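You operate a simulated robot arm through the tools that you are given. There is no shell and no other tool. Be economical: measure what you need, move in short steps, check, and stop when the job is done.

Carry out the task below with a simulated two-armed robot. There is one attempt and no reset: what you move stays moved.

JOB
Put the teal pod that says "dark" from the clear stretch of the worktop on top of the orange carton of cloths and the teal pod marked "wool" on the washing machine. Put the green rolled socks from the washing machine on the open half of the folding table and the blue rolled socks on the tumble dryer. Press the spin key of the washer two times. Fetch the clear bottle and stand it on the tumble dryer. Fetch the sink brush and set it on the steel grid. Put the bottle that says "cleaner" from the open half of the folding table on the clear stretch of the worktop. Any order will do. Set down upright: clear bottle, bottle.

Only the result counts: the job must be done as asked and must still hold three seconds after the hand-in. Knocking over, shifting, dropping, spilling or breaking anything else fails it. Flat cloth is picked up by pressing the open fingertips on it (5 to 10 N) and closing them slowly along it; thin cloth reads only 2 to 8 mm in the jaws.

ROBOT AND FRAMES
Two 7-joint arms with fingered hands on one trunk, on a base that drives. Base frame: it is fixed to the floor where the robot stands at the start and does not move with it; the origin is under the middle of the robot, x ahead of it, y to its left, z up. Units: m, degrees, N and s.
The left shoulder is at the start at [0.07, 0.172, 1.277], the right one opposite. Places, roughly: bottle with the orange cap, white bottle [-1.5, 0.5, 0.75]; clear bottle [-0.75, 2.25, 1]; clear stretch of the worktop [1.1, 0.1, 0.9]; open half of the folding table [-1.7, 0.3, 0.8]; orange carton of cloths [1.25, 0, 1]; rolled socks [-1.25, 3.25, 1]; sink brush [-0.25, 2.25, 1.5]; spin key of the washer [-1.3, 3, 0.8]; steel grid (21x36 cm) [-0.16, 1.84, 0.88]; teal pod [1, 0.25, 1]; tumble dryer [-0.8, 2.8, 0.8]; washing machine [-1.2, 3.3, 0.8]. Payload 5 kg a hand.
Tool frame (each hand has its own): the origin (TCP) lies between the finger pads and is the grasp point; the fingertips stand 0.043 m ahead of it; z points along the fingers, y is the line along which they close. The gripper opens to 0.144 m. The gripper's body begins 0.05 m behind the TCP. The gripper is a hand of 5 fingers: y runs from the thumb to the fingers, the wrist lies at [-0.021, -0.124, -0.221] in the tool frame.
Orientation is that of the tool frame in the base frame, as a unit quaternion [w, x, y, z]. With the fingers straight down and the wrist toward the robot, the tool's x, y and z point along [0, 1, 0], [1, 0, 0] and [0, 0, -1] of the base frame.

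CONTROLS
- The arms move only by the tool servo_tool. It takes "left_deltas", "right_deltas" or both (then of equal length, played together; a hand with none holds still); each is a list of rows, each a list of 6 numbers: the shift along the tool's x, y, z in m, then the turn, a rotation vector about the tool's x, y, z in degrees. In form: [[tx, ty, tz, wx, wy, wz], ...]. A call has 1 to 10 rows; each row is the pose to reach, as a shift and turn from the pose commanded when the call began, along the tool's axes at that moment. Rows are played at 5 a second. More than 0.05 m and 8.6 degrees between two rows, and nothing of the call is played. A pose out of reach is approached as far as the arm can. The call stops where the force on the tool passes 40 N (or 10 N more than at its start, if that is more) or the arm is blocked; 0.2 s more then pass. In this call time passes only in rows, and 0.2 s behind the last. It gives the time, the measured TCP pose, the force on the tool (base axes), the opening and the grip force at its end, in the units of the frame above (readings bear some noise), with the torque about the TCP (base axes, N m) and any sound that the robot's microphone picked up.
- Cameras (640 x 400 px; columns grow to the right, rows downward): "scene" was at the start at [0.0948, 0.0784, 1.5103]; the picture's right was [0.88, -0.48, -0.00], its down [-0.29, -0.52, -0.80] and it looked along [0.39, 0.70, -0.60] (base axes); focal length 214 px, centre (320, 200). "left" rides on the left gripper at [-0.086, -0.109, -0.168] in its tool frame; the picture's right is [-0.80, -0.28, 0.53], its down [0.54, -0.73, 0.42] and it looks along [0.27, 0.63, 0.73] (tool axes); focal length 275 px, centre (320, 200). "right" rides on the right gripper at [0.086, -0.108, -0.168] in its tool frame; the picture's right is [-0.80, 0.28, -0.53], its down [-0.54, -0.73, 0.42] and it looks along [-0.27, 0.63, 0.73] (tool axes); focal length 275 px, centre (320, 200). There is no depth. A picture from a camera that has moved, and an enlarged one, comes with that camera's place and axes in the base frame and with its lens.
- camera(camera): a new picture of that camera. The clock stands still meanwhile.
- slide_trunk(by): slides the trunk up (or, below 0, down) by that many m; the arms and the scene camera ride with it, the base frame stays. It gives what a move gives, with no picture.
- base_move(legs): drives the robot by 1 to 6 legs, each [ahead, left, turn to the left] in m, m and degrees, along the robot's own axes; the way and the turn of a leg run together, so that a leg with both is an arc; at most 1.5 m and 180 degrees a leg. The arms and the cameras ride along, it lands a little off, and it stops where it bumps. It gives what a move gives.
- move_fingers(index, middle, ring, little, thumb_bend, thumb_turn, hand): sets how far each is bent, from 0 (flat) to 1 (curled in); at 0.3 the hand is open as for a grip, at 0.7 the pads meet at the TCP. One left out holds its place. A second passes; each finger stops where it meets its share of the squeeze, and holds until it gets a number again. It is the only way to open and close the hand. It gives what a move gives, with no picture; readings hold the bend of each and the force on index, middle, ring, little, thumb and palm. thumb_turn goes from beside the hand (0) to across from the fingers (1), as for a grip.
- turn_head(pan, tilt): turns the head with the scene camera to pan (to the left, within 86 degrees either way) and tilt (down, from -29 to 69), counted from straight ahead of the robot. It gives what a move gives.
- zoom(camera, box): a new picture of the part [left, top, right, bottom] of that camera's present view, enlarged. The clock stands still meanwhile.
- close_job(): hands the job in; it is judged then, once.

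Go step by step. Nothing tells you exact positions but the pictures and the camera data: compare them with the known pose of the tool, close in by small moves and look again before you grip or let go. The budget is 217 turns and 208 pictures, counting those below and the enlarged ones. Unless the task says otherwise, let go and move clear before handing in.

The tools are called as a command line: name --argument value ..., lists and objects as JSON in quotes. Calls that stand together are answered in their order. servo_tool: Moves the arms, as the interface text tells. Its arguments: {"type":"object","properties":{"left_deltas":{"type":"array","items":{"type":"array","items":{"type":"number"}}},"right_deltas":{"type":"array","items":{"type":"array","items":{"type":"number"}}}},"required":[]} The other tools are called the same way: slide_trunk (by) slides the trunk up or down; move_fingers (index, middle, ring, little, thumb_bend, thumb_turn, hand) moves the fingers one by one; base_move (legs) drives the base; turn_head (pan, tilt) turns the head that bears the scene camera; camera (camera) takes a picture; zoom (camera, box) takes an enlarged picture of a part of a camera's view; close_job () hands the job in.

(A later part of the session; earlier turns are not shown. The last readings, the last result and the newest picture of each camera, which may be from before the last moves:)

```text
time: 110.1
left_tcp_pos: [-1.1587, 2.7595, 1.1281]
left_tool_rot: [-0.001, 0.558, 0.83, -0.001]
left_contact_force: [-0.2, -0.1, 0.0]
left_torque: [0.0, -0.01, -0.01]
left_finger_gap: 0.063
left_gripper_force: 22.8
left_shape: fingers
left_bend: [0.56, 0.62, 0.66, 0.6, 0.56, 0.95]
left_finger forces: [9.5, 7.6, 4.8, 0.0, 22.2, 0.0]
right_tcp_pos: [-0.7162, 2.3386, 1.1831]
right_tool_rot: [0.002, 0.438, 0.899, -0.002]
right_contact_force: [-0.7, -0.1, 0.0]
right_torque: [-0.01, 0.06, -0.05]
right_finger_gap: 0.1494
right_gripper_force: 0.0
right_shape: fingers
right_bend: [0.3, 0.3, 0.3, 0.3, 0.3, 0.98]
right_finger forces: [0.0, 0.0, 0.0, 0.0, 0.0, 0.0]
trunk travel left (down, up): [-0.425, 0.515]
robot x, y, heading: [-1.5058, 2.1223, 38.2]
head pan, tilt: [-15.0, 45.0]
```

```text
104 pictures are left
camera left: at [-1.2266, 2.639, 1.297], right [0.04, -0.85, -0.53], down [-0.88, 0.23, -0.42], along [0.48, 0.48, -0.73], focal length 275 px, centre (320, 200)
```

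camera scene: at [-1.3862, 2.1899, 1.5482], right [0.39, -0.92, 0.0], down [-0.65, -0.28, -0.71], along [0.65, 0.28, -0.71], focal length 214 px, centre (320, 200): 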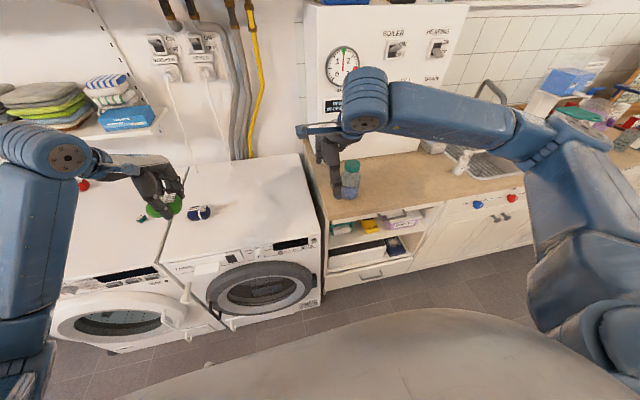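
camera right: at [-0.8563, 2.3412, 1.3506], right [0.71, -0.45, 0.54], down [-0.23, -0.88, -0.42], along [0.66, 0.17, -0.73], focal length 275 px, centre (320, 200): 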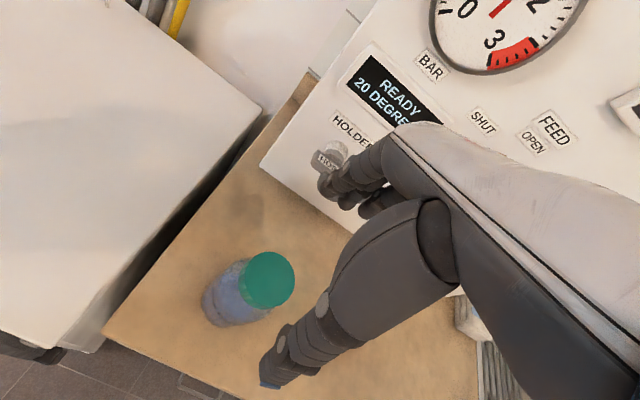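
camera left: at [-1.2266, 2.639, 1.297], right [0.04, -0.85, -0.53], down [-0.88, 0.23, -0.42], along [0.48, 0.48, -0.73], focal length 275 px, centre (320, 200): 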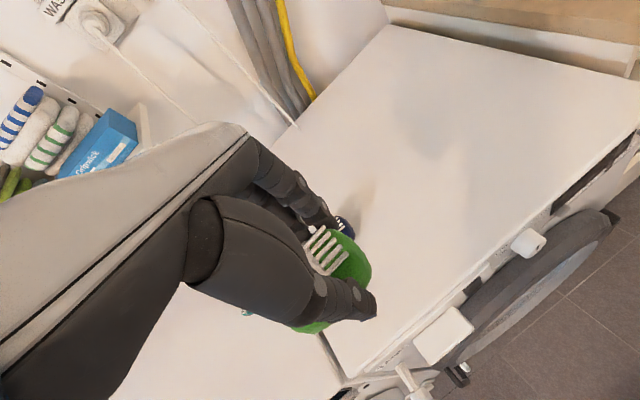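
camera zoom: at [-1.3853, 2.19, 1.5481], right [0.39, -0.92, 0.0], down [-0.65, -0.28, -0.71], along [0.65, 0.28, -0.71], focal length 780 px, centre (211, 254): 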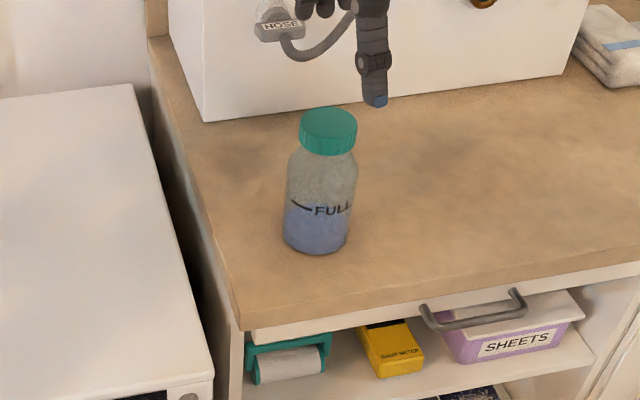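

Cap confirmed at (-0.720, 2.341). Lowering around it to z 1.022.

servo_tool --right_deltas '[[0.002, -0.001, 0.04, 0, 0, 0], [0.004, -0.002, 0.08, 0, 0, 0], [0.004, -0.002, 0.12, 0, 0, 0], [0.004, -0.002, 0.145, 0, 0, 0], [0.004, -0.002, 0.161, 0, 0, 0]]'

camera --camera "right"

zoom --camera "scene" --box '[270, 130, 430, 240]'

```text
time: 111.3
left_tcp_pos: [-1.1582, 2.7604, 1.1287]
left_tool_rot: [0.0, 0.558, 0.83, -0.002]
left_contact_force: [-0.3, -0.5, -1.8]
left_torque: [-0.03, -0.01, 0.0]
left_finger_gap: 0.063
left_gripper_force: 22.5
left_shape: fingers
left_bend: [0.56, 0.62, 0.66, 0.6, 0.56, 0.95]
left_finger forces: [9.5, 7.7, 4.9, 0.0, 22.1, 0.0]
right_tcp_pos: [-0.7219, 2.3403, 1.0232]
right_tool_rot: [0.002, 0.438, 0.899, -0.001]
right_contact_force: [0.1, 1.3, -0.3]
right_torque: [0.01, -0.01, 0.03]
right_finger_gap: 0.1495
right_gripper_force: 0.1
right_shape: fingers
right_bend: [0.3, 0.3, 0.3, 0.3, 0.3, 0.98]
right_finger forces: [0.0, 0.1, 0.0, 0.1, 0.0, 0.0]
trunk travel left (down, up): [-0.425, 0.515]
robot x, y, heading: [-1.4998, 2.1253, 38.1]
head pan, tilt: [-15.0, 45.0]
```

```text
103 pictures are left
camera right: at [-0.8607, 2.3429, 1.1897], right [0.71, -0.45, 0.54], down [-0.24, -0.88, -0.42], along [0.66, 0.17, -0.73], focal length 275 px, centre (320, 200)
```

right: 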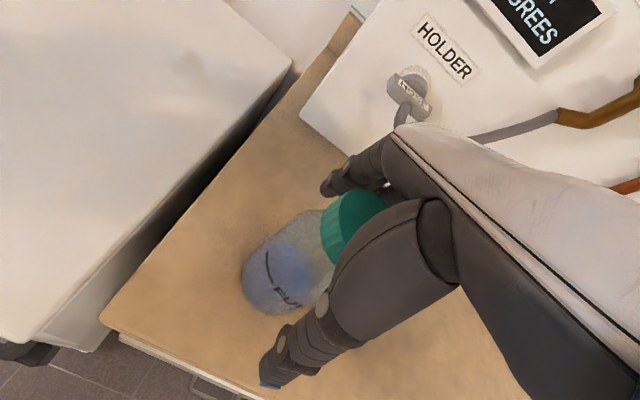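

```text
3.64 times, centred on (350, 185) of scene
camera zoom: at [-1.3861, 2.19, 1.5482], right [0.39, -0.92, 0.0], down [-0.65, -0.28, -0.71], along [0.65, 0.28, -0.71], focal length 780 px, centre (211, 254)
```

zoom: 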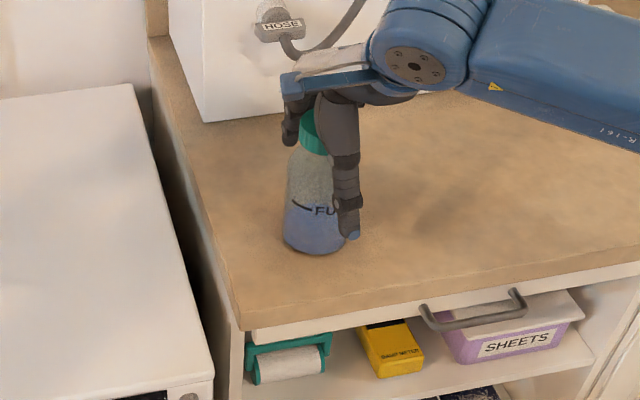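

Centred. Closing on the bottle gently.

move_fingers --hand "right" --index 0.62 --middle 0.62 --ring 0.62 --little 0.62 --thumb_bend 0.62

camera --camera "right"

zoom --camera "scene" --box '[270, 130, 430, 240]'

```text
time: 112.3
left_tcp_pos: [-1.1591, 2.7586, 1.1292]
left_tool_rot: [0.0, 0.558, 0.83, -0.002]
left_contact_force: [0.3, 0.7, -1.3]
left_torque: [-0.02, -0.01, -0.04]
left_finger_gap: 0.0631
left_gripper_force: 22.2
left_shape: fingers
left_bend: [0.56, 0.62, 0.66, 0.6, 0.56, 0.95]
left_finger forces: [9.5, 7.7, 4.9, 0.1, 22.2, 0.0]
right_tcp_pos: [-0.7214, 2.34, 1.0227]
right_tool_rot: [0.002, 0.438, 0.899, -0.001]
right_contact_force: [0.9, 0.4, 0.7]
right_torque: [0.03, -0.21, 0.03]
right_finger_gap: 0.0772
right_gripper_force: 17.3
right_shape: fingers
right_bend: [0.52, 0.53, 0.61, 0.62, 0.52, 0.96]
right_finger forces: [8.4, 7.5, 1.4, 0.0, 17.4, 0.0]
trunk travel left (down, up): [-0.425, 0.515]
robot x, y, heading: [-1.5016, 2.1222, 38.4]
head pan, tilt: [-15.0, 45.0]
```

```text
101 pictures are left
camera right: at [-0.8607, 2.3428, 1.1901], right [0.71, -0.45, 0.54], down [-0.24, -0.88, -0.42], along [0.66, 0.17, -0.73], focal length 275 px, centre (320, 200)
```

right: 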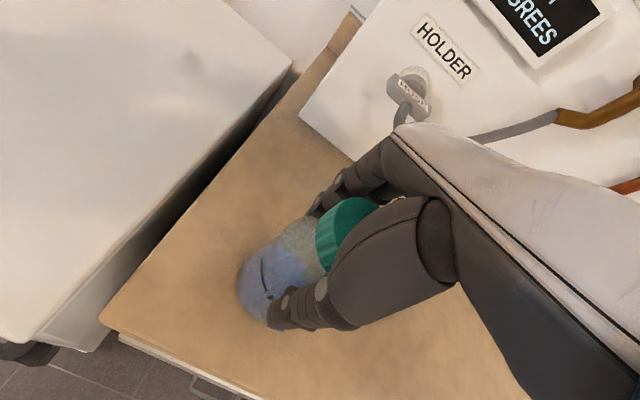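

```text
3.64 times, centred on (350, 185) of scene
camera zoom: at [-1.3862, 2.1899, 1.5482], right [0.39, -0.92, 0.0], down [-0.65, -0.28, -0.71], along [0.65, 0.28, -0.71], focal length 780 px, centre (211, 254)
```

zoom: 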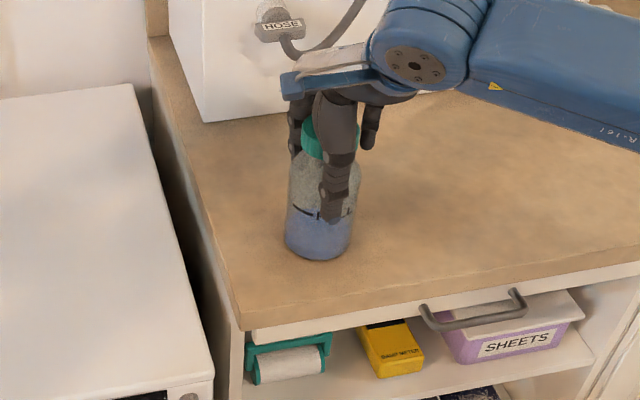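

Gripped. Tightening a little, lifting, and carrying to the dryer's right part (-0.878, 2.646).

move_fingers --hand "right" --index 0.7 --middle 0.7 --ring 0.7 --thumb_bend 0.7

servo_tool --right_deltas '[[0, 0, -0.02, 0, 0, 0], [0, 0, -0.06, 0, 0, 0], [0, 0, -0.1, 0, 0, 0]]'

camera --camera "scene"

```text
time: 113.3
left_tcp_pos: [-1.16, 2.7588, 1.1288]
left_tool_rot: [0.0, 0.559, 0.829, -0.003]
left_contact_force: [-0.4, -0.5, 0.7]
left_torque: [0.02, 0.01, -0.01]
left_finger_gap: 0.0628
left_gripper_force: 22.6
left_shape: fingers
left_bend: [0.56, 0.62, 0.66, 0.6, 0.56, 0.95]
left_finger forces: [9.4, 7.7, 4.9, 0.0, 22.1, 0.0]
right_tcp_pos: [-0.7213, 2.3406, 1.023]
right_tool_rot: [0.003, 0.438, 0.899, 0.0]
right_contact_force: [-0.2, -0.1, 0.3]
right_torque: [-0.02, -0.03, -0.02]
right_finger_gap: 0.077
right_gripper_force: 22.2
right_shape: fingers
right_bend: [0.53, 0.55, 0.65, 0.62, 0.51, 0.95]
right_finger forces: [8.5, 7.4, 5.8, 0.1, 23.7, 0.0]
trunk travel left (down, up): [-0.425, 0.515]
robot x, y, heading: [-1.5014, 2.1242, 38.2]
head pan, tilt: [-15.0, 45.0]
```

```text
time: 114.1
left_tcp_pos: [-1.1587, 2.7579, 1.1275]
left_tool_rot: [0.0, 0.559, 0.829, -0.002]
left_contact_force: [-0.6, -0.2, -0.4]
left_torque: [-0.02, -0.05, 0.03]
left_finger_gap: 0.0632
left_gripper_force: 22.3
left_shape: fingers
left_bend: [0.56, 0.62, 0.66, 0.6, 0.56, 0.95]
left_finger forces: [9.4, 7.8, 4.9, 0.0, 22.1, 0.0]
right_tcp_pos: [-0.7245, 2.3418, 1.1243]
right_tool_rot: [0.001, 0.438, 0.899, -0.002]
right_contact_force: [0.4, 0.0, -2.1]
right_torque: [-0.03, -0.03, -0.01]
right_finger_gap: 0.0769
right_gripper_force: 22.5
right_shape: fingers
right_bend: [0.53, 0.56, 0.65, 0.62, 0.51, 0.95]
right_finger forces: [8.7, 7.3, 6.0, 0.1, 23.4, 0.0]
trunk travel left (down, up): [-0.425, 0.515]
robot x, y, heading: [-1.5045, 2.1212, 38.2]
head pan, tilt: [-15.0, 45.0]
```

```text
99 pictures are left
camera scene: at [-1.3868, 2.1903, 1.5481], right [0.39, -0.92, 0.0], down [-0.65, -0.28, -0.71], along [0.65, 0.28, -0.71], focal length 214 px, centre (320, 200)
```

scene: 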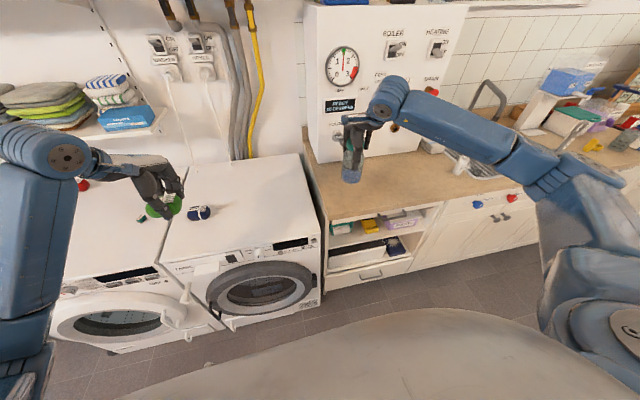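

servo_tool --right_deltas '[[0.048, 0.0, 0, 0, 0, 0], [0.096, 0.005, 0, 0, 0, 0], [0.144, 0.015, 0, 0, 0, 0], [0.192, 0.025, 0, 0, 0, 0], [0.24, 0.035, 0, 0, 0, 0], [0.288, 0.05, 0, 0, 0, 0], [0.335, 0.065, 0, 0, 0, 0]]'

camera --camera "right"

camera --camera "scene"

```text
refused: row 6 steps farther than a row can; nothing moved
```

```text
98 pictures are left
camera right: at [-0.8629, 2.3446, 1.2915], right [0.71, -0.45, 0.54], down [-0.23, -0.88, -0.42], along [0.66, 0.17, -0.73], focal length 275 px, centre (320, 200)
```

right: 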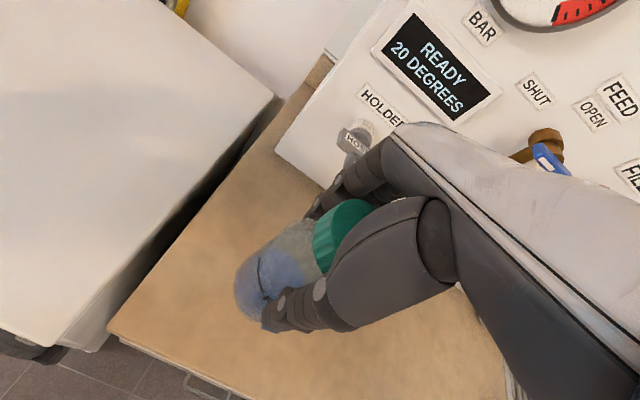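

```text
97 pictures are left
camera scene: at [-1.3868, 2.1903, 1.5481], right [0.39, -0.92, 0.0], down [-0.65, -0.28, -0.71], along [0.65, 0.28, -0.71], focal length 214 px, centre (320, 200)
```

scene: 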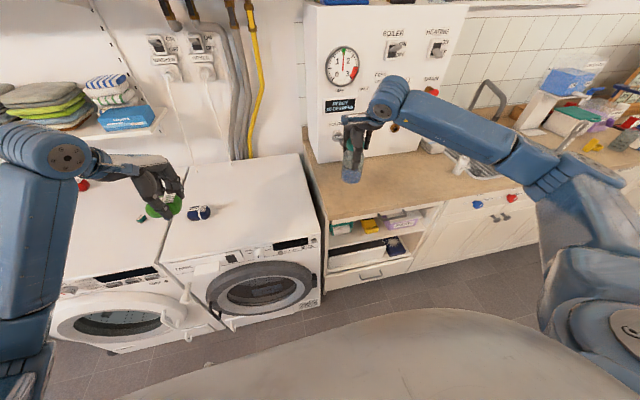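

servo_tool --right_deltas '[[0.042, 0.0, 0, 0, 0, 0], [0.084, 0.005, 0, 0, 0, 0], [0.126, 0.013, 0, 0, 0, 0], [0.168, 0.022, 0, 0, 0, 0], [0.21, 0.032, 0, 0, 0, 0], [0.252, 0.043, 0, 0, 0, 0], [0.294, 0.054, 0, 0, 0, 0], [0.335, 0.065, 0, 0, 0, 0]]'

camera --camera "right"

zoom --camera "scene" --box '[140, 100, 360, 280]'

```text
time: 115.9
left_tcp_pos: [-1.1589, 2.761, 1.1269]
left_tool_rot: [0.001, 0.558, 0.83, -0.002]
left_contact_force: [-1.1, 0.6, -0.4]
left_torque: [-0.06, -0.02, 0.0]
left_finger_gap: 0.063
left_gripper_force: 22.2
left_shape: fingers
left_bend: [0.56, 0.62, 0.66, 0.6, 0.56, 0.95]
left_finger forces: [9.4, 7.6, 4.9, 0.0, 22.1, 0.1]
right_tcp_pos: [-0.879, 2.6481, 1.1209]
right_tool_rot: [0.003, 0.438, 0.899, -0.002]
right_contact_force: [0.3, 0.0, -1.9]
right_torque: [-0.02, -0.01, -0.01]
right_finger_gap: 0.0768
right_gripper_force: 22.4
right_shape: fingers
right_bend: [0.53, 0.56, 0.65, 0.62, 0.52, 0.95]
right_finger forces: [8.7, 7.2, 5.8, 0.1, 23.2, 0.1]
trunk travel left (down, up): [-0.425, 0.515]
robot x, y, heading: [-1.5022, 2.1247, 38.2]
head pan, tilt: [-15.0, 45.0]
```

```text
96 pictures are left
camera right: at [-1.019, 2.651, 1.2879], right [0.71, -0.45, 0.54], down [-0.24, -0.88, -0.42], along [0.66, 0.17, -0.73], focal length 275 px, centre (320, 200)
```

right: 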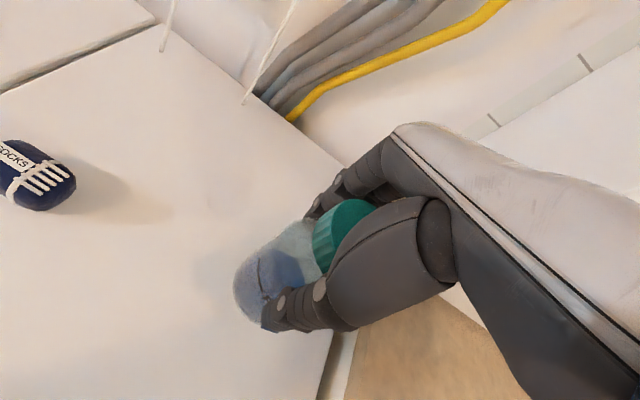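

```text
2.22 times, centred on (250, 190) of scene
camera zoom: at [-1.3875, 2.1927, 1.5481], right [0.39, -0.92, 0.0], down [-0.65, -0.28, -0.71], along [0.65, 0.28, -0.71], focal length 477 px, centre (476, 222)
```

zoom: 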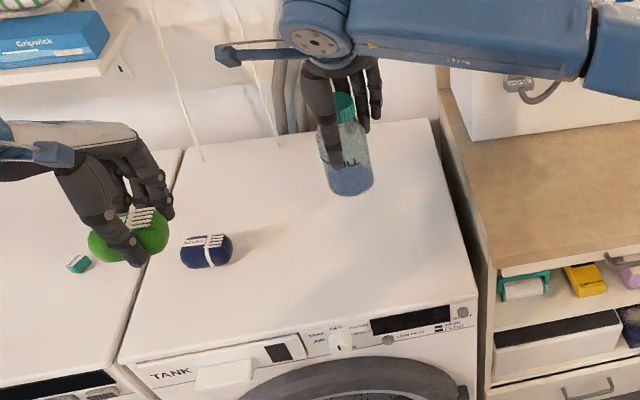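

servo_tool --right_deltas '[[0, 0, 0.04, 0, 0, 0], [0, 0, 0.08, 0, 0, 0], [0, 0, 0.115, 0, 0, 0], [0, 0, 0.125, 0, 0, 0], [0, 0, 0.131, 0, 0, 0]]'

servo_tool --right_deltas '[[0, 0, 0.003, 0, 0, 0], [0, 0, 0.006, 0, 0, 0], [0, 0, 0.009, 0, 0, 0]]'

zoom --camera "scene" --box '[250, 110, 350, 210]'

```text
time: 117.1
left_tcp_pos: [-1.1593, 2.7588, 1.1283]
left_tool_rot: [0.0, 0.559, 0.829, -0.002]
left_contact_force: [0.0, 0.2, -2.0]
left_torque: [-0.02, -0.01, 0.0]
left_finger_gap: 0.0632
left_gripper_force: 21.9
left_shape: fingers
left_bend: [0.56, 0.62, 0.66, 0.6, 0.56, 0.95]
left_finger forces: [9.5, 7.6, 4.9, 0.0, 22.1, 0.0]
right_tcp_pos: [-0.879, 2.6449, 0.989]
right_tool_rot: [0.003, 0.437, 0.899, -0.002]
right_contact_force: [0.0, 0.5, -2.0]
right_torque: [0.0, -0.01, 0.01]
right_finger_gap: 0.0767
right_gripper_force: 22.4
right_shape: fingers
right_bend: [0.53, 0.56, 0.65, 0.62, 0.52, 0.95]
right_finger forces: [8.7, 7.3, 6.0, 0.1, 23.2, 0.0]
trunk travel left (down, up): [-0.425, 0.515]
robot x, y, heading: [-1.5048, 2.1242, 38.4]
head pan, tilt: [-15.0, 45.0]
```

```text
time: 117.9
left_tcp_pos: [-1.1593, 2.7598, 1.1291]
left_tool_rot: [0.0, 0.558, 0.83, -0.002]
left_contact_force: [0.3, 0.0, -0.1]
left_torque: [0.0, 0.01, -0.01]
left_finger_gap: 0.0631
left_gripper_force: 22.3
left_shape: fingers
left_bend: [0.56, 0.62, 0.66, 0.6, 0.56, 0.95]
left_finger forces: [9.4, 7.7, 5.0, 0.0, 22.1, 0.0]
right_tcp_pos: [-0.8779, 2.6448, 0.9811]
right_tool_rot: [0.002, 0.437, 0.899, -0.001]
right_contact_force: [-0.9, 0.7, -1.9]
right_torque: [0.03, -0.03, 0.0]
right_finger_gap: 0.0766
right_gripper_force: 22.6
right_shape: fingers
right_bend: [0.53, 0.56, 0.65, 0.62, 0.52, 0.95]
right_finger forces: [8.7, 7.3, 5.9, 0.0, 23.1, 0.0]
trunk travel left (down, up): [-0.425, 0.515]
robot x, y, heading: [-1.5053, 2.1244, 38.1]
head pan, tilt: [-15.0, 45.0]
```

```text
4.00 times, centred on (300, 160) of scene
camera zoom: at [-1.3861, 2.1902, 1.5482], right [0.39, -0.92, 0.0], down [-0.65, -0.28, -0.71], along [0.65, 0.28, -0.71], focal length 858 px, centre (400, 360)
```

zoom: 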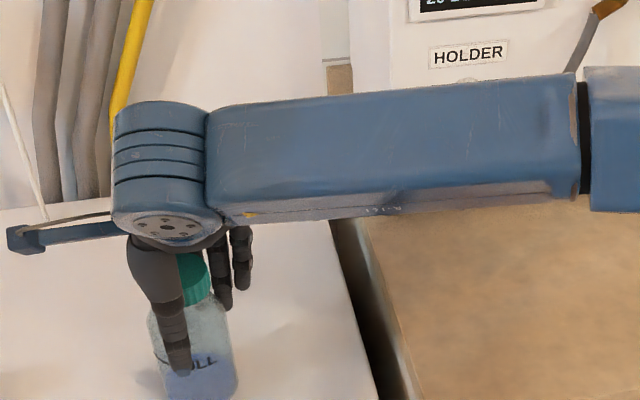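

servo_tool --right_deltas '[[0, 0, 0.002, 0, 0, 0], [0, 0, 0.004, 0, 0, 0], [0, 0, 0.006, 0, 0, 0]]'

```text
time: 118.7
left_tcp_pos: [-1.1595, 2.7597, 1.1288]
left_tool_rot: [0.0, 0.558, 0.83, -0.002]
left_contact_force: [-0.7, 0.4, -0.1]
left_torque: [0.04, -0.01, 0.04]
left_finger_gap: 0.0631
left_gripper_force: 22.2
left_shape: fingers
left_bend: [0.56, 0.62, 0.66, 0.6, 0.56, 0.95]
left_finger forces: [9.6, 7.7, 5.0, 0.0, 22.2, 0.1]
right_tcp_pos: [-0.8776, 2.6449, 0.9747]
right_tool_rot: [0.003, 0.437, 0.899, -0.001]
right_contact_force: [1.2, 0.1, -2.4]
right_torque: [0.0, 0.0, 0.02]
right_finger_gap: 0.0768
right_gripper_force: 22.7
right_shape: fingers
right_bend: [0.53, 0.56, 0.65, 0.62, 0.52, 0.95]
right_finger forces: [8.6, 7.2, 5.9, 0.0, 23.0, 0.0]
trunk travel left (down, up): [-0.425, 0.515]
robot x, y, heading: [-1.5067, 2.1277, 38.4]
head pan, tilt: [-15.0, 45.0]
```

servo_tool --right_deltas '[[0, 0, 0.002, 0, 0, 0], [0, 0, 0.004, 0, 0, 0], [0, 0, 0.006, 0, 0, 0]]'

```text
time: 119.5
left_tcp_pos: [-1.1604, 2.7587, 1.1297]
left_tool_rot: [0.0, 0.558, 0.83, -0.001]
left_contact_force: [-0.2, 0.6, -0.4]
left_torque: [0.01, 0.0, 0.02]
left_finger_gap: 0.0632
left_gripper_force: 22.1
left_shape: fingers
left_bend: [0.56, 0.62, 0.66, 0.6, 0.56, 0.95]
left_finger forces: [9.4, 7.7, 4.9, 0.0, 22.1, 0.0]
right_tcp_pos: [-0.8778, 2.6434, 0.9729]
right_tool_rot: [0.003, 0.438, 0.899, 0.001]
right_contact_force: [1.5, 1.2, 14.0]
right_torque: [-0.06, -0.02, 0.02]
right_finger_gap: 0.0768
right_gripper_force: 23.7
right_shape: fingers
right_bend: [0.53, 0.56, 0.65, 0.62, 0.52, 0.95]
right_finger forces: [8.9, 7.9, 6.6, 0.1, 23.7, 0.0]
trunk travel left (down, up): [-0.425, 0.515]
robot x, y, heading: [-1.5035, 2.1255, 38.5]
head pan, tilt: [-15.0, 45.0]
```

Bottle is standing on the dryer. Easing and releasing.

servo_tool --right_deltas '[[0, 0, -0.003, 0, 0, 0]]'

move_fingers --hand "right" --index 0.46 --middle 0.46 --ring 0.46 --little 0.46 --thumb_bend 0.46

move_fingers --hand "right" --index 0.3 --middle 0.3 --ring 0.3 --little 0.3 --thumb_bend 0.3

servo_tool --right_deltas '[[0, 0, -0.02, 0, 0, 0], [0, 0, -0.06, 0, 0, 0], [0, 0, -0.1, 0, 0, 0], [0, 0, -0.14, 0, 0, 0], [0, 0, -0.18, 0, 0, 0], [0, 0, -0.22, 0, 0, 0]]'

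camera --camera "scene"

```text
time: 119.9
left_tcp_pos: [-1.158, 2.7588, 1.1293]
left_tool_rot: [0.0, 0.559, 0.829, -0.001]
left_contact_force: [0.3, -0.2, -0.5]
left_torque: [0.01, -0.01, 0.02]
left_finger_gap: 0.0632
left_gripper_force: 21.7
left_shape: fingers
left_bend: [0.56, 0.62, 0.66, 0.6, 0.56, 0.95]
left_finger forces: [9.6, 7.6, 4.9, 0.1, 22.0, 0.0]
right_tcp_pos: [-0.879, 2.6443, 0.9727]
right_tool_rot: [0.002, 0.437, 0.899, -0.001]
right_contact_force: [2.1, 3.0, 7.3]
right_torque: [0.09, -0.23, 0.06]
right_finger_gap: 0.0766
right_gripper_force: 24.2
right_shape: fingers
right_bend: [0.53, 0.56, 0.65, 0.62, 0.52, 0.95]
right_finger forces: [9.5, 8.4, 6.7, 0.1, 23.3, 0.1]
trunk travel left (down, up): [-0.425, 0.515]
robot x, y, heading: [-1.5032, 2.123, 38.0]
head pan, tilt: [-15.0, 45.0]
```

```text
time: 120.9
left_tcp_pos: [-1.1602, 2.7586, 1.1283]
left_tool_rot: [0.0, 0.558, 0.83, -0.002]
left_contact_force: [-0.6, -0.8, -0.2]
left_torque: [-0.04, 0.04, -0.04]
left_finger_gap: 0.063
left_gripper_force: 21.7
left_shape: fingers
left_bend: [0.56, 0.62, 0.66, 0.6, 0.56, 0.95]
left_finger forces: [9.5, 7.8, 4.9, 0.0, 22.1, 0.1]
right_tcp_pos: [-0.8793, 2.6439, 0.9721]
right_tool_rot: [0.002, 0.438, 0.899, -0.002]
right_contact_force: [-0.5, -0.5, -0.1]
right_torque: [0.03, 0.0, 0.01]
right_finger_gap: 0.0927
right_gripper_force: 0.4
right_shape: fingers
right_bend: [0.46, 0.46, 0.46, 0.46, 0.46, 0.97]
right_finger forces: [0.0, 0.0, 0.0, 0.0, 0.2, 0.0]
trunk travel left (down, up): [-0.425, 0.515]
robot x, y, heading: [-1.5016, 2.1205, 38.3]
head pan, tilt: [-15.0, 45.0]
```

```text
time: 121.9
left_tcp_pos: [-1.1588, 2.7597, 1.1296]
left_tool_rot: [0.0, 0.558, 0.83, -0.002]
left_contact_force: [0.0, -0.4, -0.5]
left_torque: [-0.01, 0.0, 0.0]
left_finger_gap: 0.063
left_gripper_force: 22.6
left_shape: fingers
left_bend: [0.56, 0.62, 0.66, 0.6, 0.56, 0.95]
left_finger forces: [9.5, 7.7, 4.9, 0.1, 22.0, 0.0]
right_tcp_pos: [-0.8785, 2.6423, 0.971]
right_tool_rot: [0.003, 0.438, 0.899, -0.002]
right_contact_force: [-1.1, -0.7, -0.2]
right_torque: [0.01, 0.0, 0.03]
right_finger_gap: 0.1492
right_gripper_force: 0.0
right_shape: fingers
right_bend: [0.3, 0.3, 0.3, 0.3, 0.3, 0.97]
right_finger forces: [0.0, 0.0, 0.0, 0.0, 0.0, 0.1]
trunk travel left (down, up): [-0.425, 0.515]
robot x, y, heading: [-1.5037, 2.1242, 38.2]
head pan, tilt: [-15.0, 45.0]
```

```text
time: 123.3
left_tcp_pos: [-1.1601, 2.7578, 1.1279]
left_tool_rot: [0.0, 0.559, 0.829, -0.002]
left_contact_force: [-0.8, 0.6, 0.8]
left_torque: [0.02, 0.0, -0.04]
left_finger_gap: 0.0632
left_gripper_force: 22.4
left_shape: fingers
left_bend: [0.56, 0.62, 0.66, 0.6, 0.56, 0.95]
left_finger forces: [9.5, 7.7, 5.0, 0.0, 22.2, 0.1]
right_tcp_pos: [-0.8814, 2.6461, 1.1931]
right_tool_rot: [0.003, 0.438, 0.899, -0.002]
right_contact_force: [-0.8, -0.3, 0.0]
right_torque: [0.02, -0.02, -0.02]
right_finger_gap: 0.1494
right_gripper_force: 0.1
right_shape: fingers
right_bend: [0.3, 0.3, 0.3, 0.3, 0.3, 0.97]
right_finger forces: [0.0, 0.0, 0.0, 0.0, 0.0, 0.1]
trunk travel left (down, up): [-0.425, 0.515]
robot x, y, heading: [-1.5039, 2.1248, 38.2]
head pan, tilt: [-15.0, 45.0]
```

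```text
93 pictures are left
camera scene: at [-1.3874, 2.1893, 1.5483], right [0.39, -0.92, 0.0], down [-0.65, -0.28, -0.71], along [0.65, 0.28, -0.71], focal length 214 px, centre (320, 200)
```

scene: 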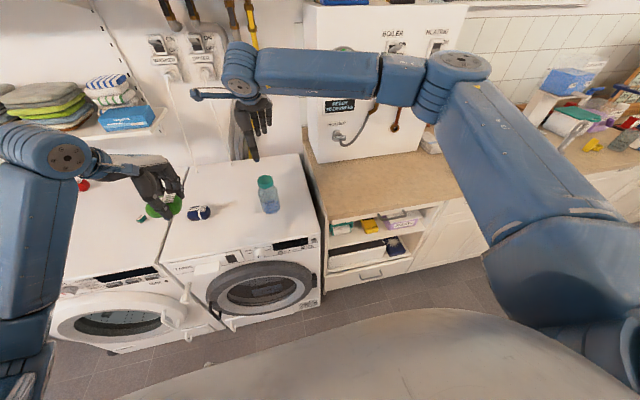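

The bottle stands on the dryer. Next the sink brush, listed near (-0.25, 2.25, 1.5), on top of the boiler unit; I'll pull the right hand back, raise the trunk, move right and look.

servo_tool --right_deltas '[[0, -0.045, 0, 0, 0, 0], [0, -0.09, 0, 0, 0, 0], [0, -0.135, 0, 0, 0, 0], [0, -0.18, 0, 0, 0, 0], [-0.04, -0.2, 0, 0, 0, 0], [-0.08, -0.22, 0, 0, 0, 0], [-0.12, -0.24, 0, 0, 0, 0], [-0.16, -0.24, 0, 0, 0, 0]]'

slide_trunk --by 0.4

base_move --legs '[[0, -0.45, 0]]'

turn_head --pan -10 --tilt 35

camera --camera "scene"

```text
time: 125.1
left_tcp_pos: [-1.1592, 2.7567, 1.1303]
left_tool_rot: [-0.002, 0.558, 0.83, -0.002]
left_contact_force: [0.0, -0.8, -0.5]
left_torque: [0.04, 0.01, 0.02]
left_finger_gap: 0.0631
left_gripper_force: 21.4
left_shape: fingers
left_bend: [0.56, 0.62, 0.66, 0.6, 0.56, 0.95]
left_finger forces: [9.6, 7.6, 5.0, 0.0, 22.0, 0.1]
right_tcp_pos: [-0.9689, 2.3708, 1.1934]
right_tool_rot: [0.002, 0.438, 0.899, -0.001]
right_contact_force: [-0.2, -1.4, -0.1]
right_torque: [0.04, 0.02, 0.05]
right_finger_gap: 0.1492
right_gripper_force: 0.1
right_shape: fingers
right_bend: [0.3, 0.3, 0.3, 0.3, 0.3, 0.98]
right_finger forces: [0.0, 0.0, 0.1, 0.0, 0.0, 0.1]
trunk travel left (down, up): [-0.425, 0.515]
robot x, y, heading: [-1.5043, 2.1259, 38.3]
head pan, tilt: [-15.0, 45.0]
```

```text
time: 129.0
left_tcp_pos: [-1.1588, 2.7579, 1.529]
left_tool_rot: [-0.001, 0.558, 0.83, -0.002]
left_contact_force: [1.1, 0.0, -0.8]
left_torque: [0.01, -0.01, -0.01]
left_finger_gap: 0.063
left_gripper_force: 21.4
left_shape: fingers
left_bend: [0.56, 0.62, 0.66, 0.6, 0.56, 0.95]
left_finger forces: [9.5, 7.7, 4.9, 0.0, 22.0, 0.0]
right_tcp_pos: [-0.9694, 2.3744, 1.5938]
right_tool_rot: [0.002, 0.438, 0.899, -0.001]
right_contact_force: [0.2, 0.2, 0.2]
right_torque: [0.04, 0.01, -0.02]
right_finger_gap: 0.1495
right_gripper_force: 0.0
right_shape: fingers
right_bend: [0.3, 0.3, 0.3, 0.3, 0.3, 0.98]
right_finger forces: [0.0, 0.1, 0.1, 0.0, 0.0, 0.1]
trunk travel left (down, up): [-0.825, 0.115]
robot x, y, heading: [-1.5064, 2.1267, 37.8]
head pan, tilt: [-15.0, 45.0]
```

```text
time: 131.7
left_tcp_pos: [-0.8847, 2.4111, 1.5277]
left_tool_rot: [0.001, 0.561, 0.828, -0.003]
left_contact_force: [-0.7, 1.1, -0.9]
left_torque: [-0.06, -0.01, 0.03]
left_finger_gap: 0.0634
left_gripper_force: 22.2
left_shape: fingers
left_bend: [0.56, 0.62, 0.66, 0.6, 0.56, 0.95]
left_finger forces: [9.5, 7.7, 4.9, 0.0, 22.0, 0.0]
right_tcp_pos: [-0.6979, 2.0233, 1.5946]
right_tool_rot: [0.004, 0.441, 0.898, -0.001]
right_contact_force: [-0.7, 0.9, -0.8]
right_torque: [0.0, -0.03, 0.0]
right_finger_gap: 0.1493
right_gripper_force: 0.2
right_shape: fingers
right_bend: [0.3, 0.3, 0.3, 0.3, 0.3, 0.98]
right_finger forces: [0.0, 0.0, 0.1, 0.0, 0.0, 0.0]
trunk travel left (down, up): [-0.825, 0.115]
robot x, y, heading: [-1.227, 1.7718, 37.7]
head pan, tilt: [-15.0, 45.0]
```

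```text
time: 132.4
left_tcp_pos: [-0.8832, 2.409, 1.5283]
left_tool_rot: [0.0, 0.561, 0.828, -0.002]
left_contact_force: [0.6, 0.4, 0.1]
left_torque: [-0.05, -0.04, 0.02]
left_finger_gap: 0.0632
left_gripper_force: 22.1
left_shape: fingers
left_bend: [0.56, 0.62, 0.66, 0.6, 0.56, 0.95]
left_finger forces: [9.5, 7.6, 4.8, 0.0, 22.0, 0.0]
right_tcp_pos: [-0.6974, 2.023, 1.5943]
right_tool_rot: [0.003, 0.44, 0.898, -0.002]
right_contact_force: [-0.3, 0.3, 0.1]
right_torque: [-0.04, 0.0, 0.04]
right_finger_gap: 0.1491
right_gripper_force: 0.1
right_shape: fingers
right_bend: [0.3, 0.3, 0.3, 0.3, 0.3, 0.98]
right_finger forces: [0.0, 0.0, 0.0, 0.0, 0.0, 0.0]
trunk travel left (down, up): [-0.825, 0.115]
robot x, y, heading: [-1.2295, 1.7773, 38.0]
head pan, tilt: [-10.0, 35.0]
```

```text
92 pictures are left
camera scene: at [-1.1113, 1.8515, 1.963], right [0.47, -0.88, 0.0], down [-0.51, -0.27, -0.82], along [0.72, 0.38, -0.57], focal length 214 px, centre (320, 200)
```

scene: 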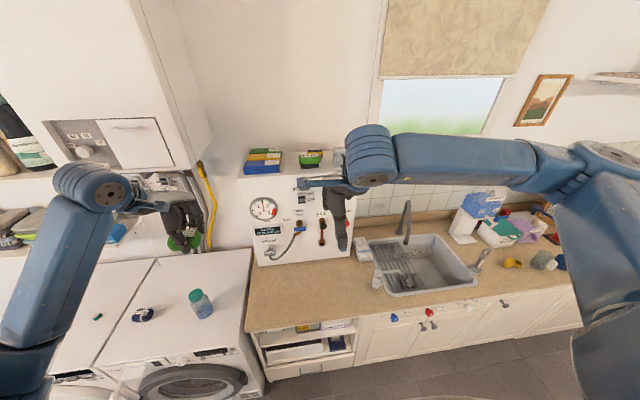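

zoom --camera "scene" --box '[220, 130, 380, 230]'

zoom --camera "scene" --box '[340, 190, 540, 320]'

camera --camera "right"

```text
4.00 times, centred on (300, 180) of scene
camera zoom: at [-1.1113, 1.8515, 1.963], right [0.47, -0.88, 0.0], down [-0.51, -0.27, -0.82], along [0.72, 0.38, -0.57], focal length 858 px, centre (400, 280)
```

zoom: 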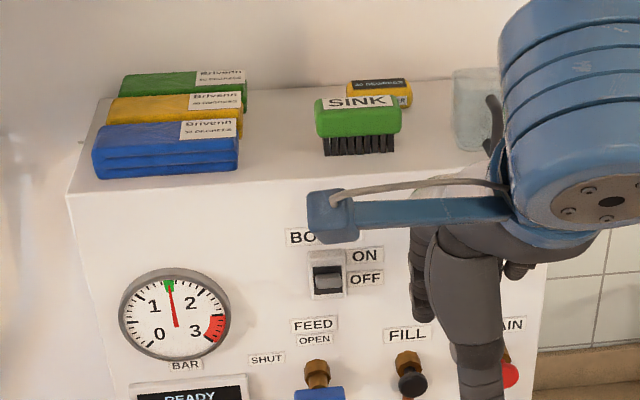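

```text
3.08 times, centred on (440, 255) of scene
camera zoom: at [-1.1113, 1.8515, 1.963], right [0.47, -0.88, 0.0], down [-0.51, -0.27, -0.82], along [0.72, 0.38, -0.57], focal length 660 px, centre (-49, 31)
```

zoom: 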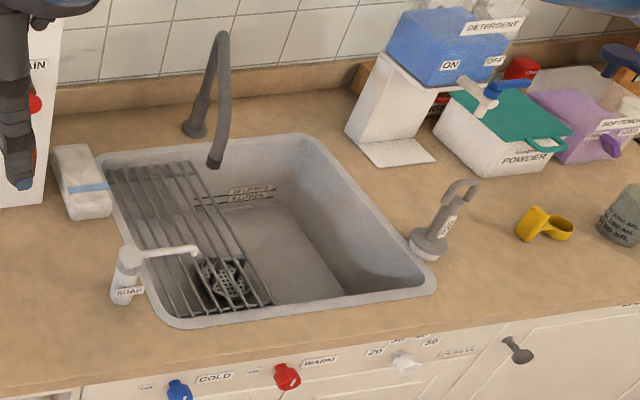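

```text
89 pictures are left
camera right: at [-0.8363, 2.0263, 1.761], right [0.71, -0.45, 0.54], down [-0.24, -0.88, -0.42], along [0.66, 0.17, -0.73], focal length 275 px, centre (320, 200)
```

right: 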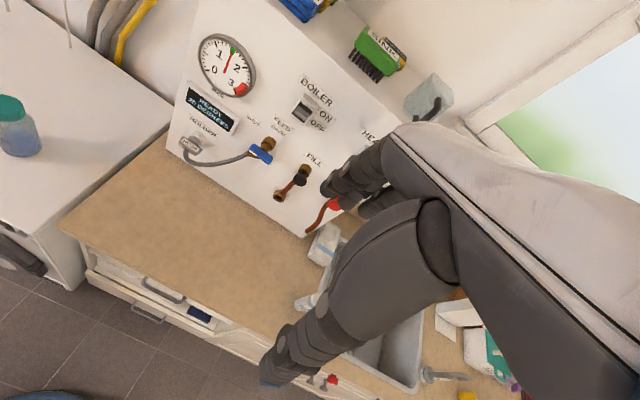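

The SINK brush (green, bristles down) lies on the boiler top; the steel grid lies across the left half of the sink. I'll drive a bit closer and look with the right camera for parallax.

base_move --legs '[[0.13, 0, 0]]'

servo_tool --right_deltas '[[0.0, 0.04, -0.02, 0, 0, 0], [0, 0.08, -0.04, 0, 0, 0], [0, 0.12, -0.06, 0, 0, 0], [0.0, 0.16, -0.06, 0, 0, 0], [0, 0.2, -0.06, 0, 0, 0]]'

camera --camera "right"

zoom --camera "scene" --box '[220, 100, 420, 230]'

```text
time: 133.7
left_tcp_pos: [-0.792, 2.4776, 1.535]
left_tool_rot: [0.0, 0.561, 0.828, 0.002]
left_contact_force: [-1.7, -1.5, 0.1]
left_torque: [0.07, -0.1, 0.02]
left_finger_gap: 0.0631
left_gripper_force: 21.9
left_shape: fingers
left_bend: [0.56, 0.62, 0.66, 0.6, 0.56, 0.95]
left_finger forces: [9.4, 7.6, 4.9, 0.1, 22.0, 0.0]
right_tcp_pos: [-0.6048, 2.0913, 1.5984]
right_tool_rot: [0.004, 0.44, 0.898, 0.002]
right_contact_force: [-1.6, -0.9, 0.1]
right_torque: [0.12, -0.13, -0.03]
right_finger_gap: 0.1494
right_gripper_force: 0.0
right_shape: fingers
right_bend: [0.3, 0.3, 0.3, 0.3, 0.3, 0.98]
right_finger forces: [0.1, 0.1, 0.1, 0.0, 0.0, 0.0]
trunk travel left (down, up): [-0.825, 0.115]
robot x, y, heading: [-1.1303, 1.8542, 37.8]
head pan, tilt: [-10.0, 35.0]
```

```text
time: 134.8
left_tcp_pos: [-0.7809, 2.4865, 1.5273]
left_tool_rot: [-0.001, 0.56, 0.828, -0.003]
left_contact_force: [1.4, -0.1, -0.8]
left_torque: [-0.05, 0.04, -0.02]
left_finger_gap: 0.0629
left_gripper_force: 21.8
left_shape: fingers
left_bend: [0.56, 0.62, 0.66, 0.6, 0.56, 0.95]
left_finger forces: [9.5, 7.6, 4.9, 0.1, 22.0, 0.0]
right_tcp_pos: [-0.4329, 2.2256, 1.6504]
right_tool_rot: [0.001, 0.44, 0.898, -0.002]
right_contact_force: [0.7, -0.3, -0.2]
right_torque: [-0.03, 0.05, 0.03]
right_finger_gap: 0.1493
right_gripper_force: 0.0
right_shape: fingers
right_bend: [0.3, 0.3, 0.3, 0.3, 0.3, 0.98]
right_finger forces: [0.0, 0.0, 0.1, 0.0, 0.0, 0.0]
trunk travel left (down, up): [-0.825, 0.115]
robot x, y, heading: [-1.131, 1.8507, 37.6]
head pan, tilt: [-10.0, 35.0]
```

```text
88 pictures are left
camera right: at [-0.5726, 2.2298, 1.8183], right [0.71, -0.45, 0.54], down [-0.24, -0.88, -0.42], along [0.66, 0.17, -0.73], focal length 275 px, centre (320, 200)
```

right: 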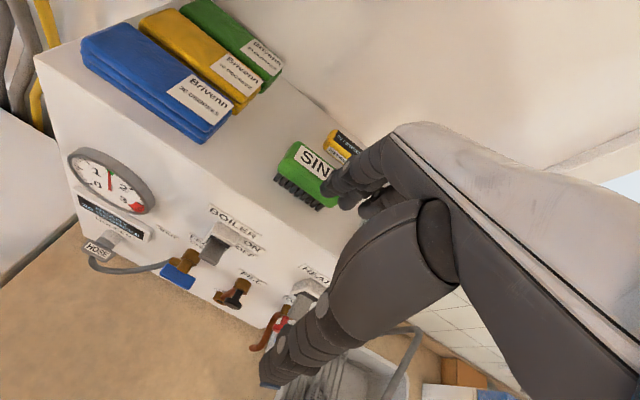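

```text
3.08 times, centred on (320, 165) of scene
camera zoom: at [-1.0076, 1.9295, 1.9626], right [0.47, -0.88, 0.0], down [-0.51, -0.27, -0.82], along [0.72, 0.38, -0.58], focal length 660 px, centre (320, 308)
```

zoom: 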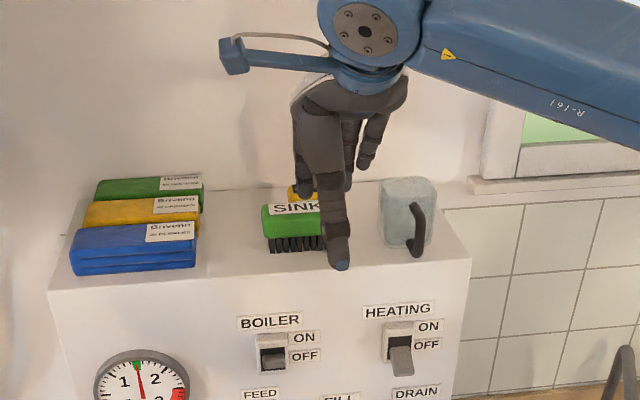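

Brush at about (-0.325, 2.337), top z≈1.56, long axis along the wall. Pre-shaping the hand and moving above it.

move_fingers --hand "right" --index 0.42 --middle 0.42 --ring 0.42 --little 0.42 --thumb_bend 0.42

servo_tool --right_deltas '[[0.007, 0.039, 0, 0, 0, 0], [0.014, 0.077, 0, 0, 0, 0], [0.021, 0.116, 0, 0, 0, 0], [0.028, 0.15, 0, 0, 0, 0]]'

camera --camera "right"

zoom --camera "scene" --box '[240, 100, 400, 210]'

```text
time: 135.8
left_tcp_pos: [-0.785, 2.4834, 1.5307]
left_tool_rot: [-0.001, 0.561, 0.828, -0.001]
left_contact_force: [-0.1, -0.7, 0.1]
left_torque: [0.02, -0.03, 0.04]
left_finger_gap: 0.0629
left_gripper_force: 22.0
left_shape: fingers
left_bend: [0.56, 0.62, 0.66, 0.6, 0.56, 0.95]
left_finger forces: [9.4, 7.5, 4.9, 0.0, 22.0, 0.0]
right_tcp_pos: [-0.4384, 2.222, 1.6537]
right_tool_rot: [0.002, 0.44, 0.898, -0.001]
right_contact_force: [-0.9, 0.0, -0.1]
right_torque: [0.02, -0.02, -0.02]
right_finger_gap: 0.108
right_gripper_force: 0.1
right_shape: fingers
right_bend: [0.42, 0.42, 0.42, 0.42, 0.42, 0.98]
right_finger forces: [0.0, 0.0, 0.1, 0.0, 0.1, 0.1]
trunk travel left (down, up): [-0.825, 0.115]
robot x, y, heading: [-1.1323, 1.8508, 37.6]
head pan, tilt: [-10.0, 35.0]
```

```text
time: 136.8
left_tcp_pos: [-0.7841, 2.4863, 1.5282]
left_tool_rot: [0.0, 0.561, 0.828, -0.002]
left_contact_force: [-1.1, 0.9, -1.0]
left_torque: [-0.03, 0.03, -0.01]
left_finger_gap: 0.0634
left_gripper_force: 22.0
left_shape: fingers
left_bend: [0.56, 0.62, 0.66, 0.6, 0.56, 0.95]
left_finger forces: [9.3, 7.5, 4.8, 0.1, 22.1, 0.0]
right_tcp_pos: [-0.3399, 2.3362, 1.6546]
right_tool_rot: [0.004, 0.441, 0.898, -0.002]
right_contact_force: [0.5, 0.3, -1.1]
right_torque: [-0.06, 0.01, -0.02]
right_finger_gap: 0.1078
right_gripper_force: 0.1
right_shape: fingers
right_bend: [0.42, 0.42, 0.42, 0.42, 0.42, 0.98]
right_finger forces: [0.0, 0.0, 0.1, 0.0, 0.0, 0.1]
trunk travel left (down, up): [-0.825, 0.115]
robot x, y, heading: [-1.1316, 1.8502, 37.8]
head pan, tilt: [-10.0, 35.0]
```

```text
86 pictures are left
camera right: at [-0.4782, 2.3402, 1.8215], right [0.71, -0.45, 0.54], down [-0.24, -0.88, -0.42], along [0.66, 0.17, -0.73], focal length 275 px, centre (320, 200)
```

right: 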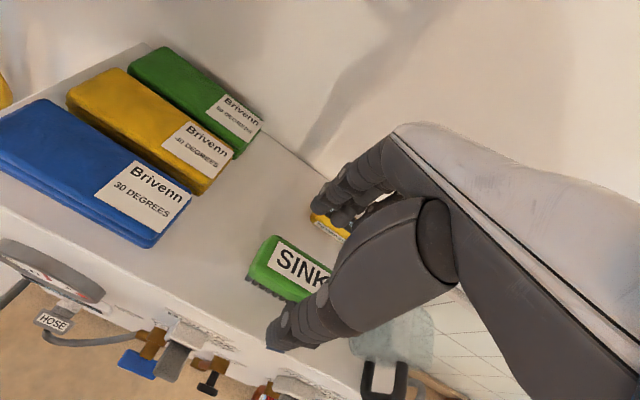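

```text
3.64 times, centred on (320, 155) of scene
camera zoom: at [-1.0112, 1.9283, 1.9629], right [0.47, -0.88, 0.0], down [-0.51, -0.27, -0.82], along [0.72, 0.38, -0.57], focal length 780 px, centre (320, 364)
```

zoom: 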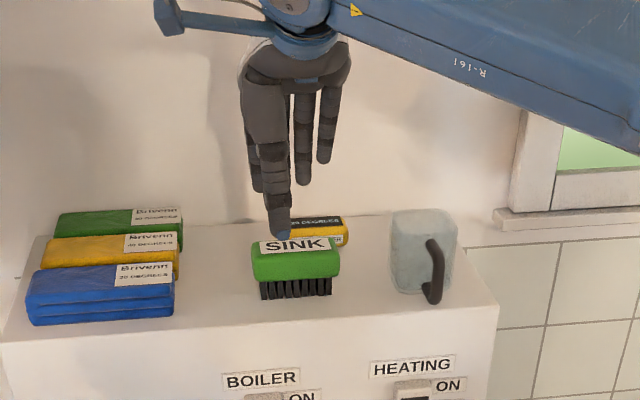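

servo_tool --right_deltas '[[-0.006, 0.007, 0.03, 0, 0, 0], [-0.012, 0.014, 0.055, 0, 0, 0], [-0.012, 0.014, 0.075, 0, 0, 0]]'

camera --camera "right"

zoom --camera "scene" --box '[270, 110, 370, 190]'

```text
time: 137.7
left_tcp_pos: [-0.7824, 2.4869, 1.5293]
left_tool_rot: [0.0, 0.561, 0.828, -0.001]
left_contact_force: [-0.5, 0.4, 0.0]
left_torque: [0.02, -0.02, -0.03]
left_finger_gap: 0.0631
left_gripper_force: 22.1
left_shape: fingers
left_bend: [0.56, 0.62, 0.66, 0.6, 0.56, 0.95]
left_finger forces: [9.5, 7.7, 4.9, 0.0, 22.0, 0.0]
right_tcp_pos: [-0.3213, 2.3347, 1.5795]
right_tool_rot: [0.002, 0.44, 0.898, -0.001]
right_contact_force: [0.5, 0.3, -0.1]
right_torque: [-0.03, -0.01, -0.02]
right_finger_gap: 0.1075
right_gripper_force: 0.0
right_shape: fingers
right_bend: [0.42, 0.42, 0.42, 0.42, 0.42, 0.98]
right_finger forces: [0.1, 0.1, 0.1, 0.1, 0.1, 0.0]
trunk travel left (down, up): [-0.825, 0.115]
robot x, y, heading: [-1.1303, 1.8518, 37.8]
head pan, tilt: [-10.0, 35.0]
```

```text
84 pictures are left
camera right: at [-0.4596, 2.3388, 1.7457], right [0.71, -0.45, 0.54], down [-0.24, -0.88, -0.42], along [0.66, 0.17, -0.73], focal length 275 px, centre (320, 200)
```

right: 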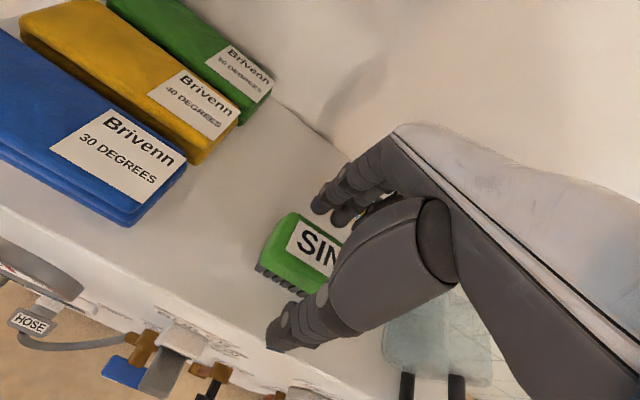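

```text
5.00 times, centred on (320, 150) of scene
camera zoom: at [-1.0107, 1.9279, 1.963], right [0.47, -0.88, 0.0], down [-0.51, -0.27, -0.82], along [0.72, 0.38, -0.57], focal length 1072 px, centre (320, 450)
```

zoom: 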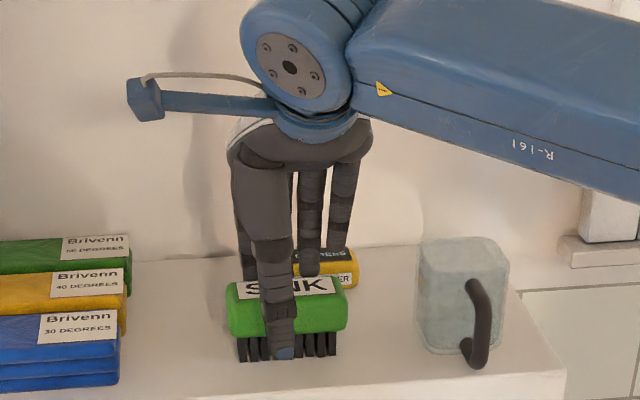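

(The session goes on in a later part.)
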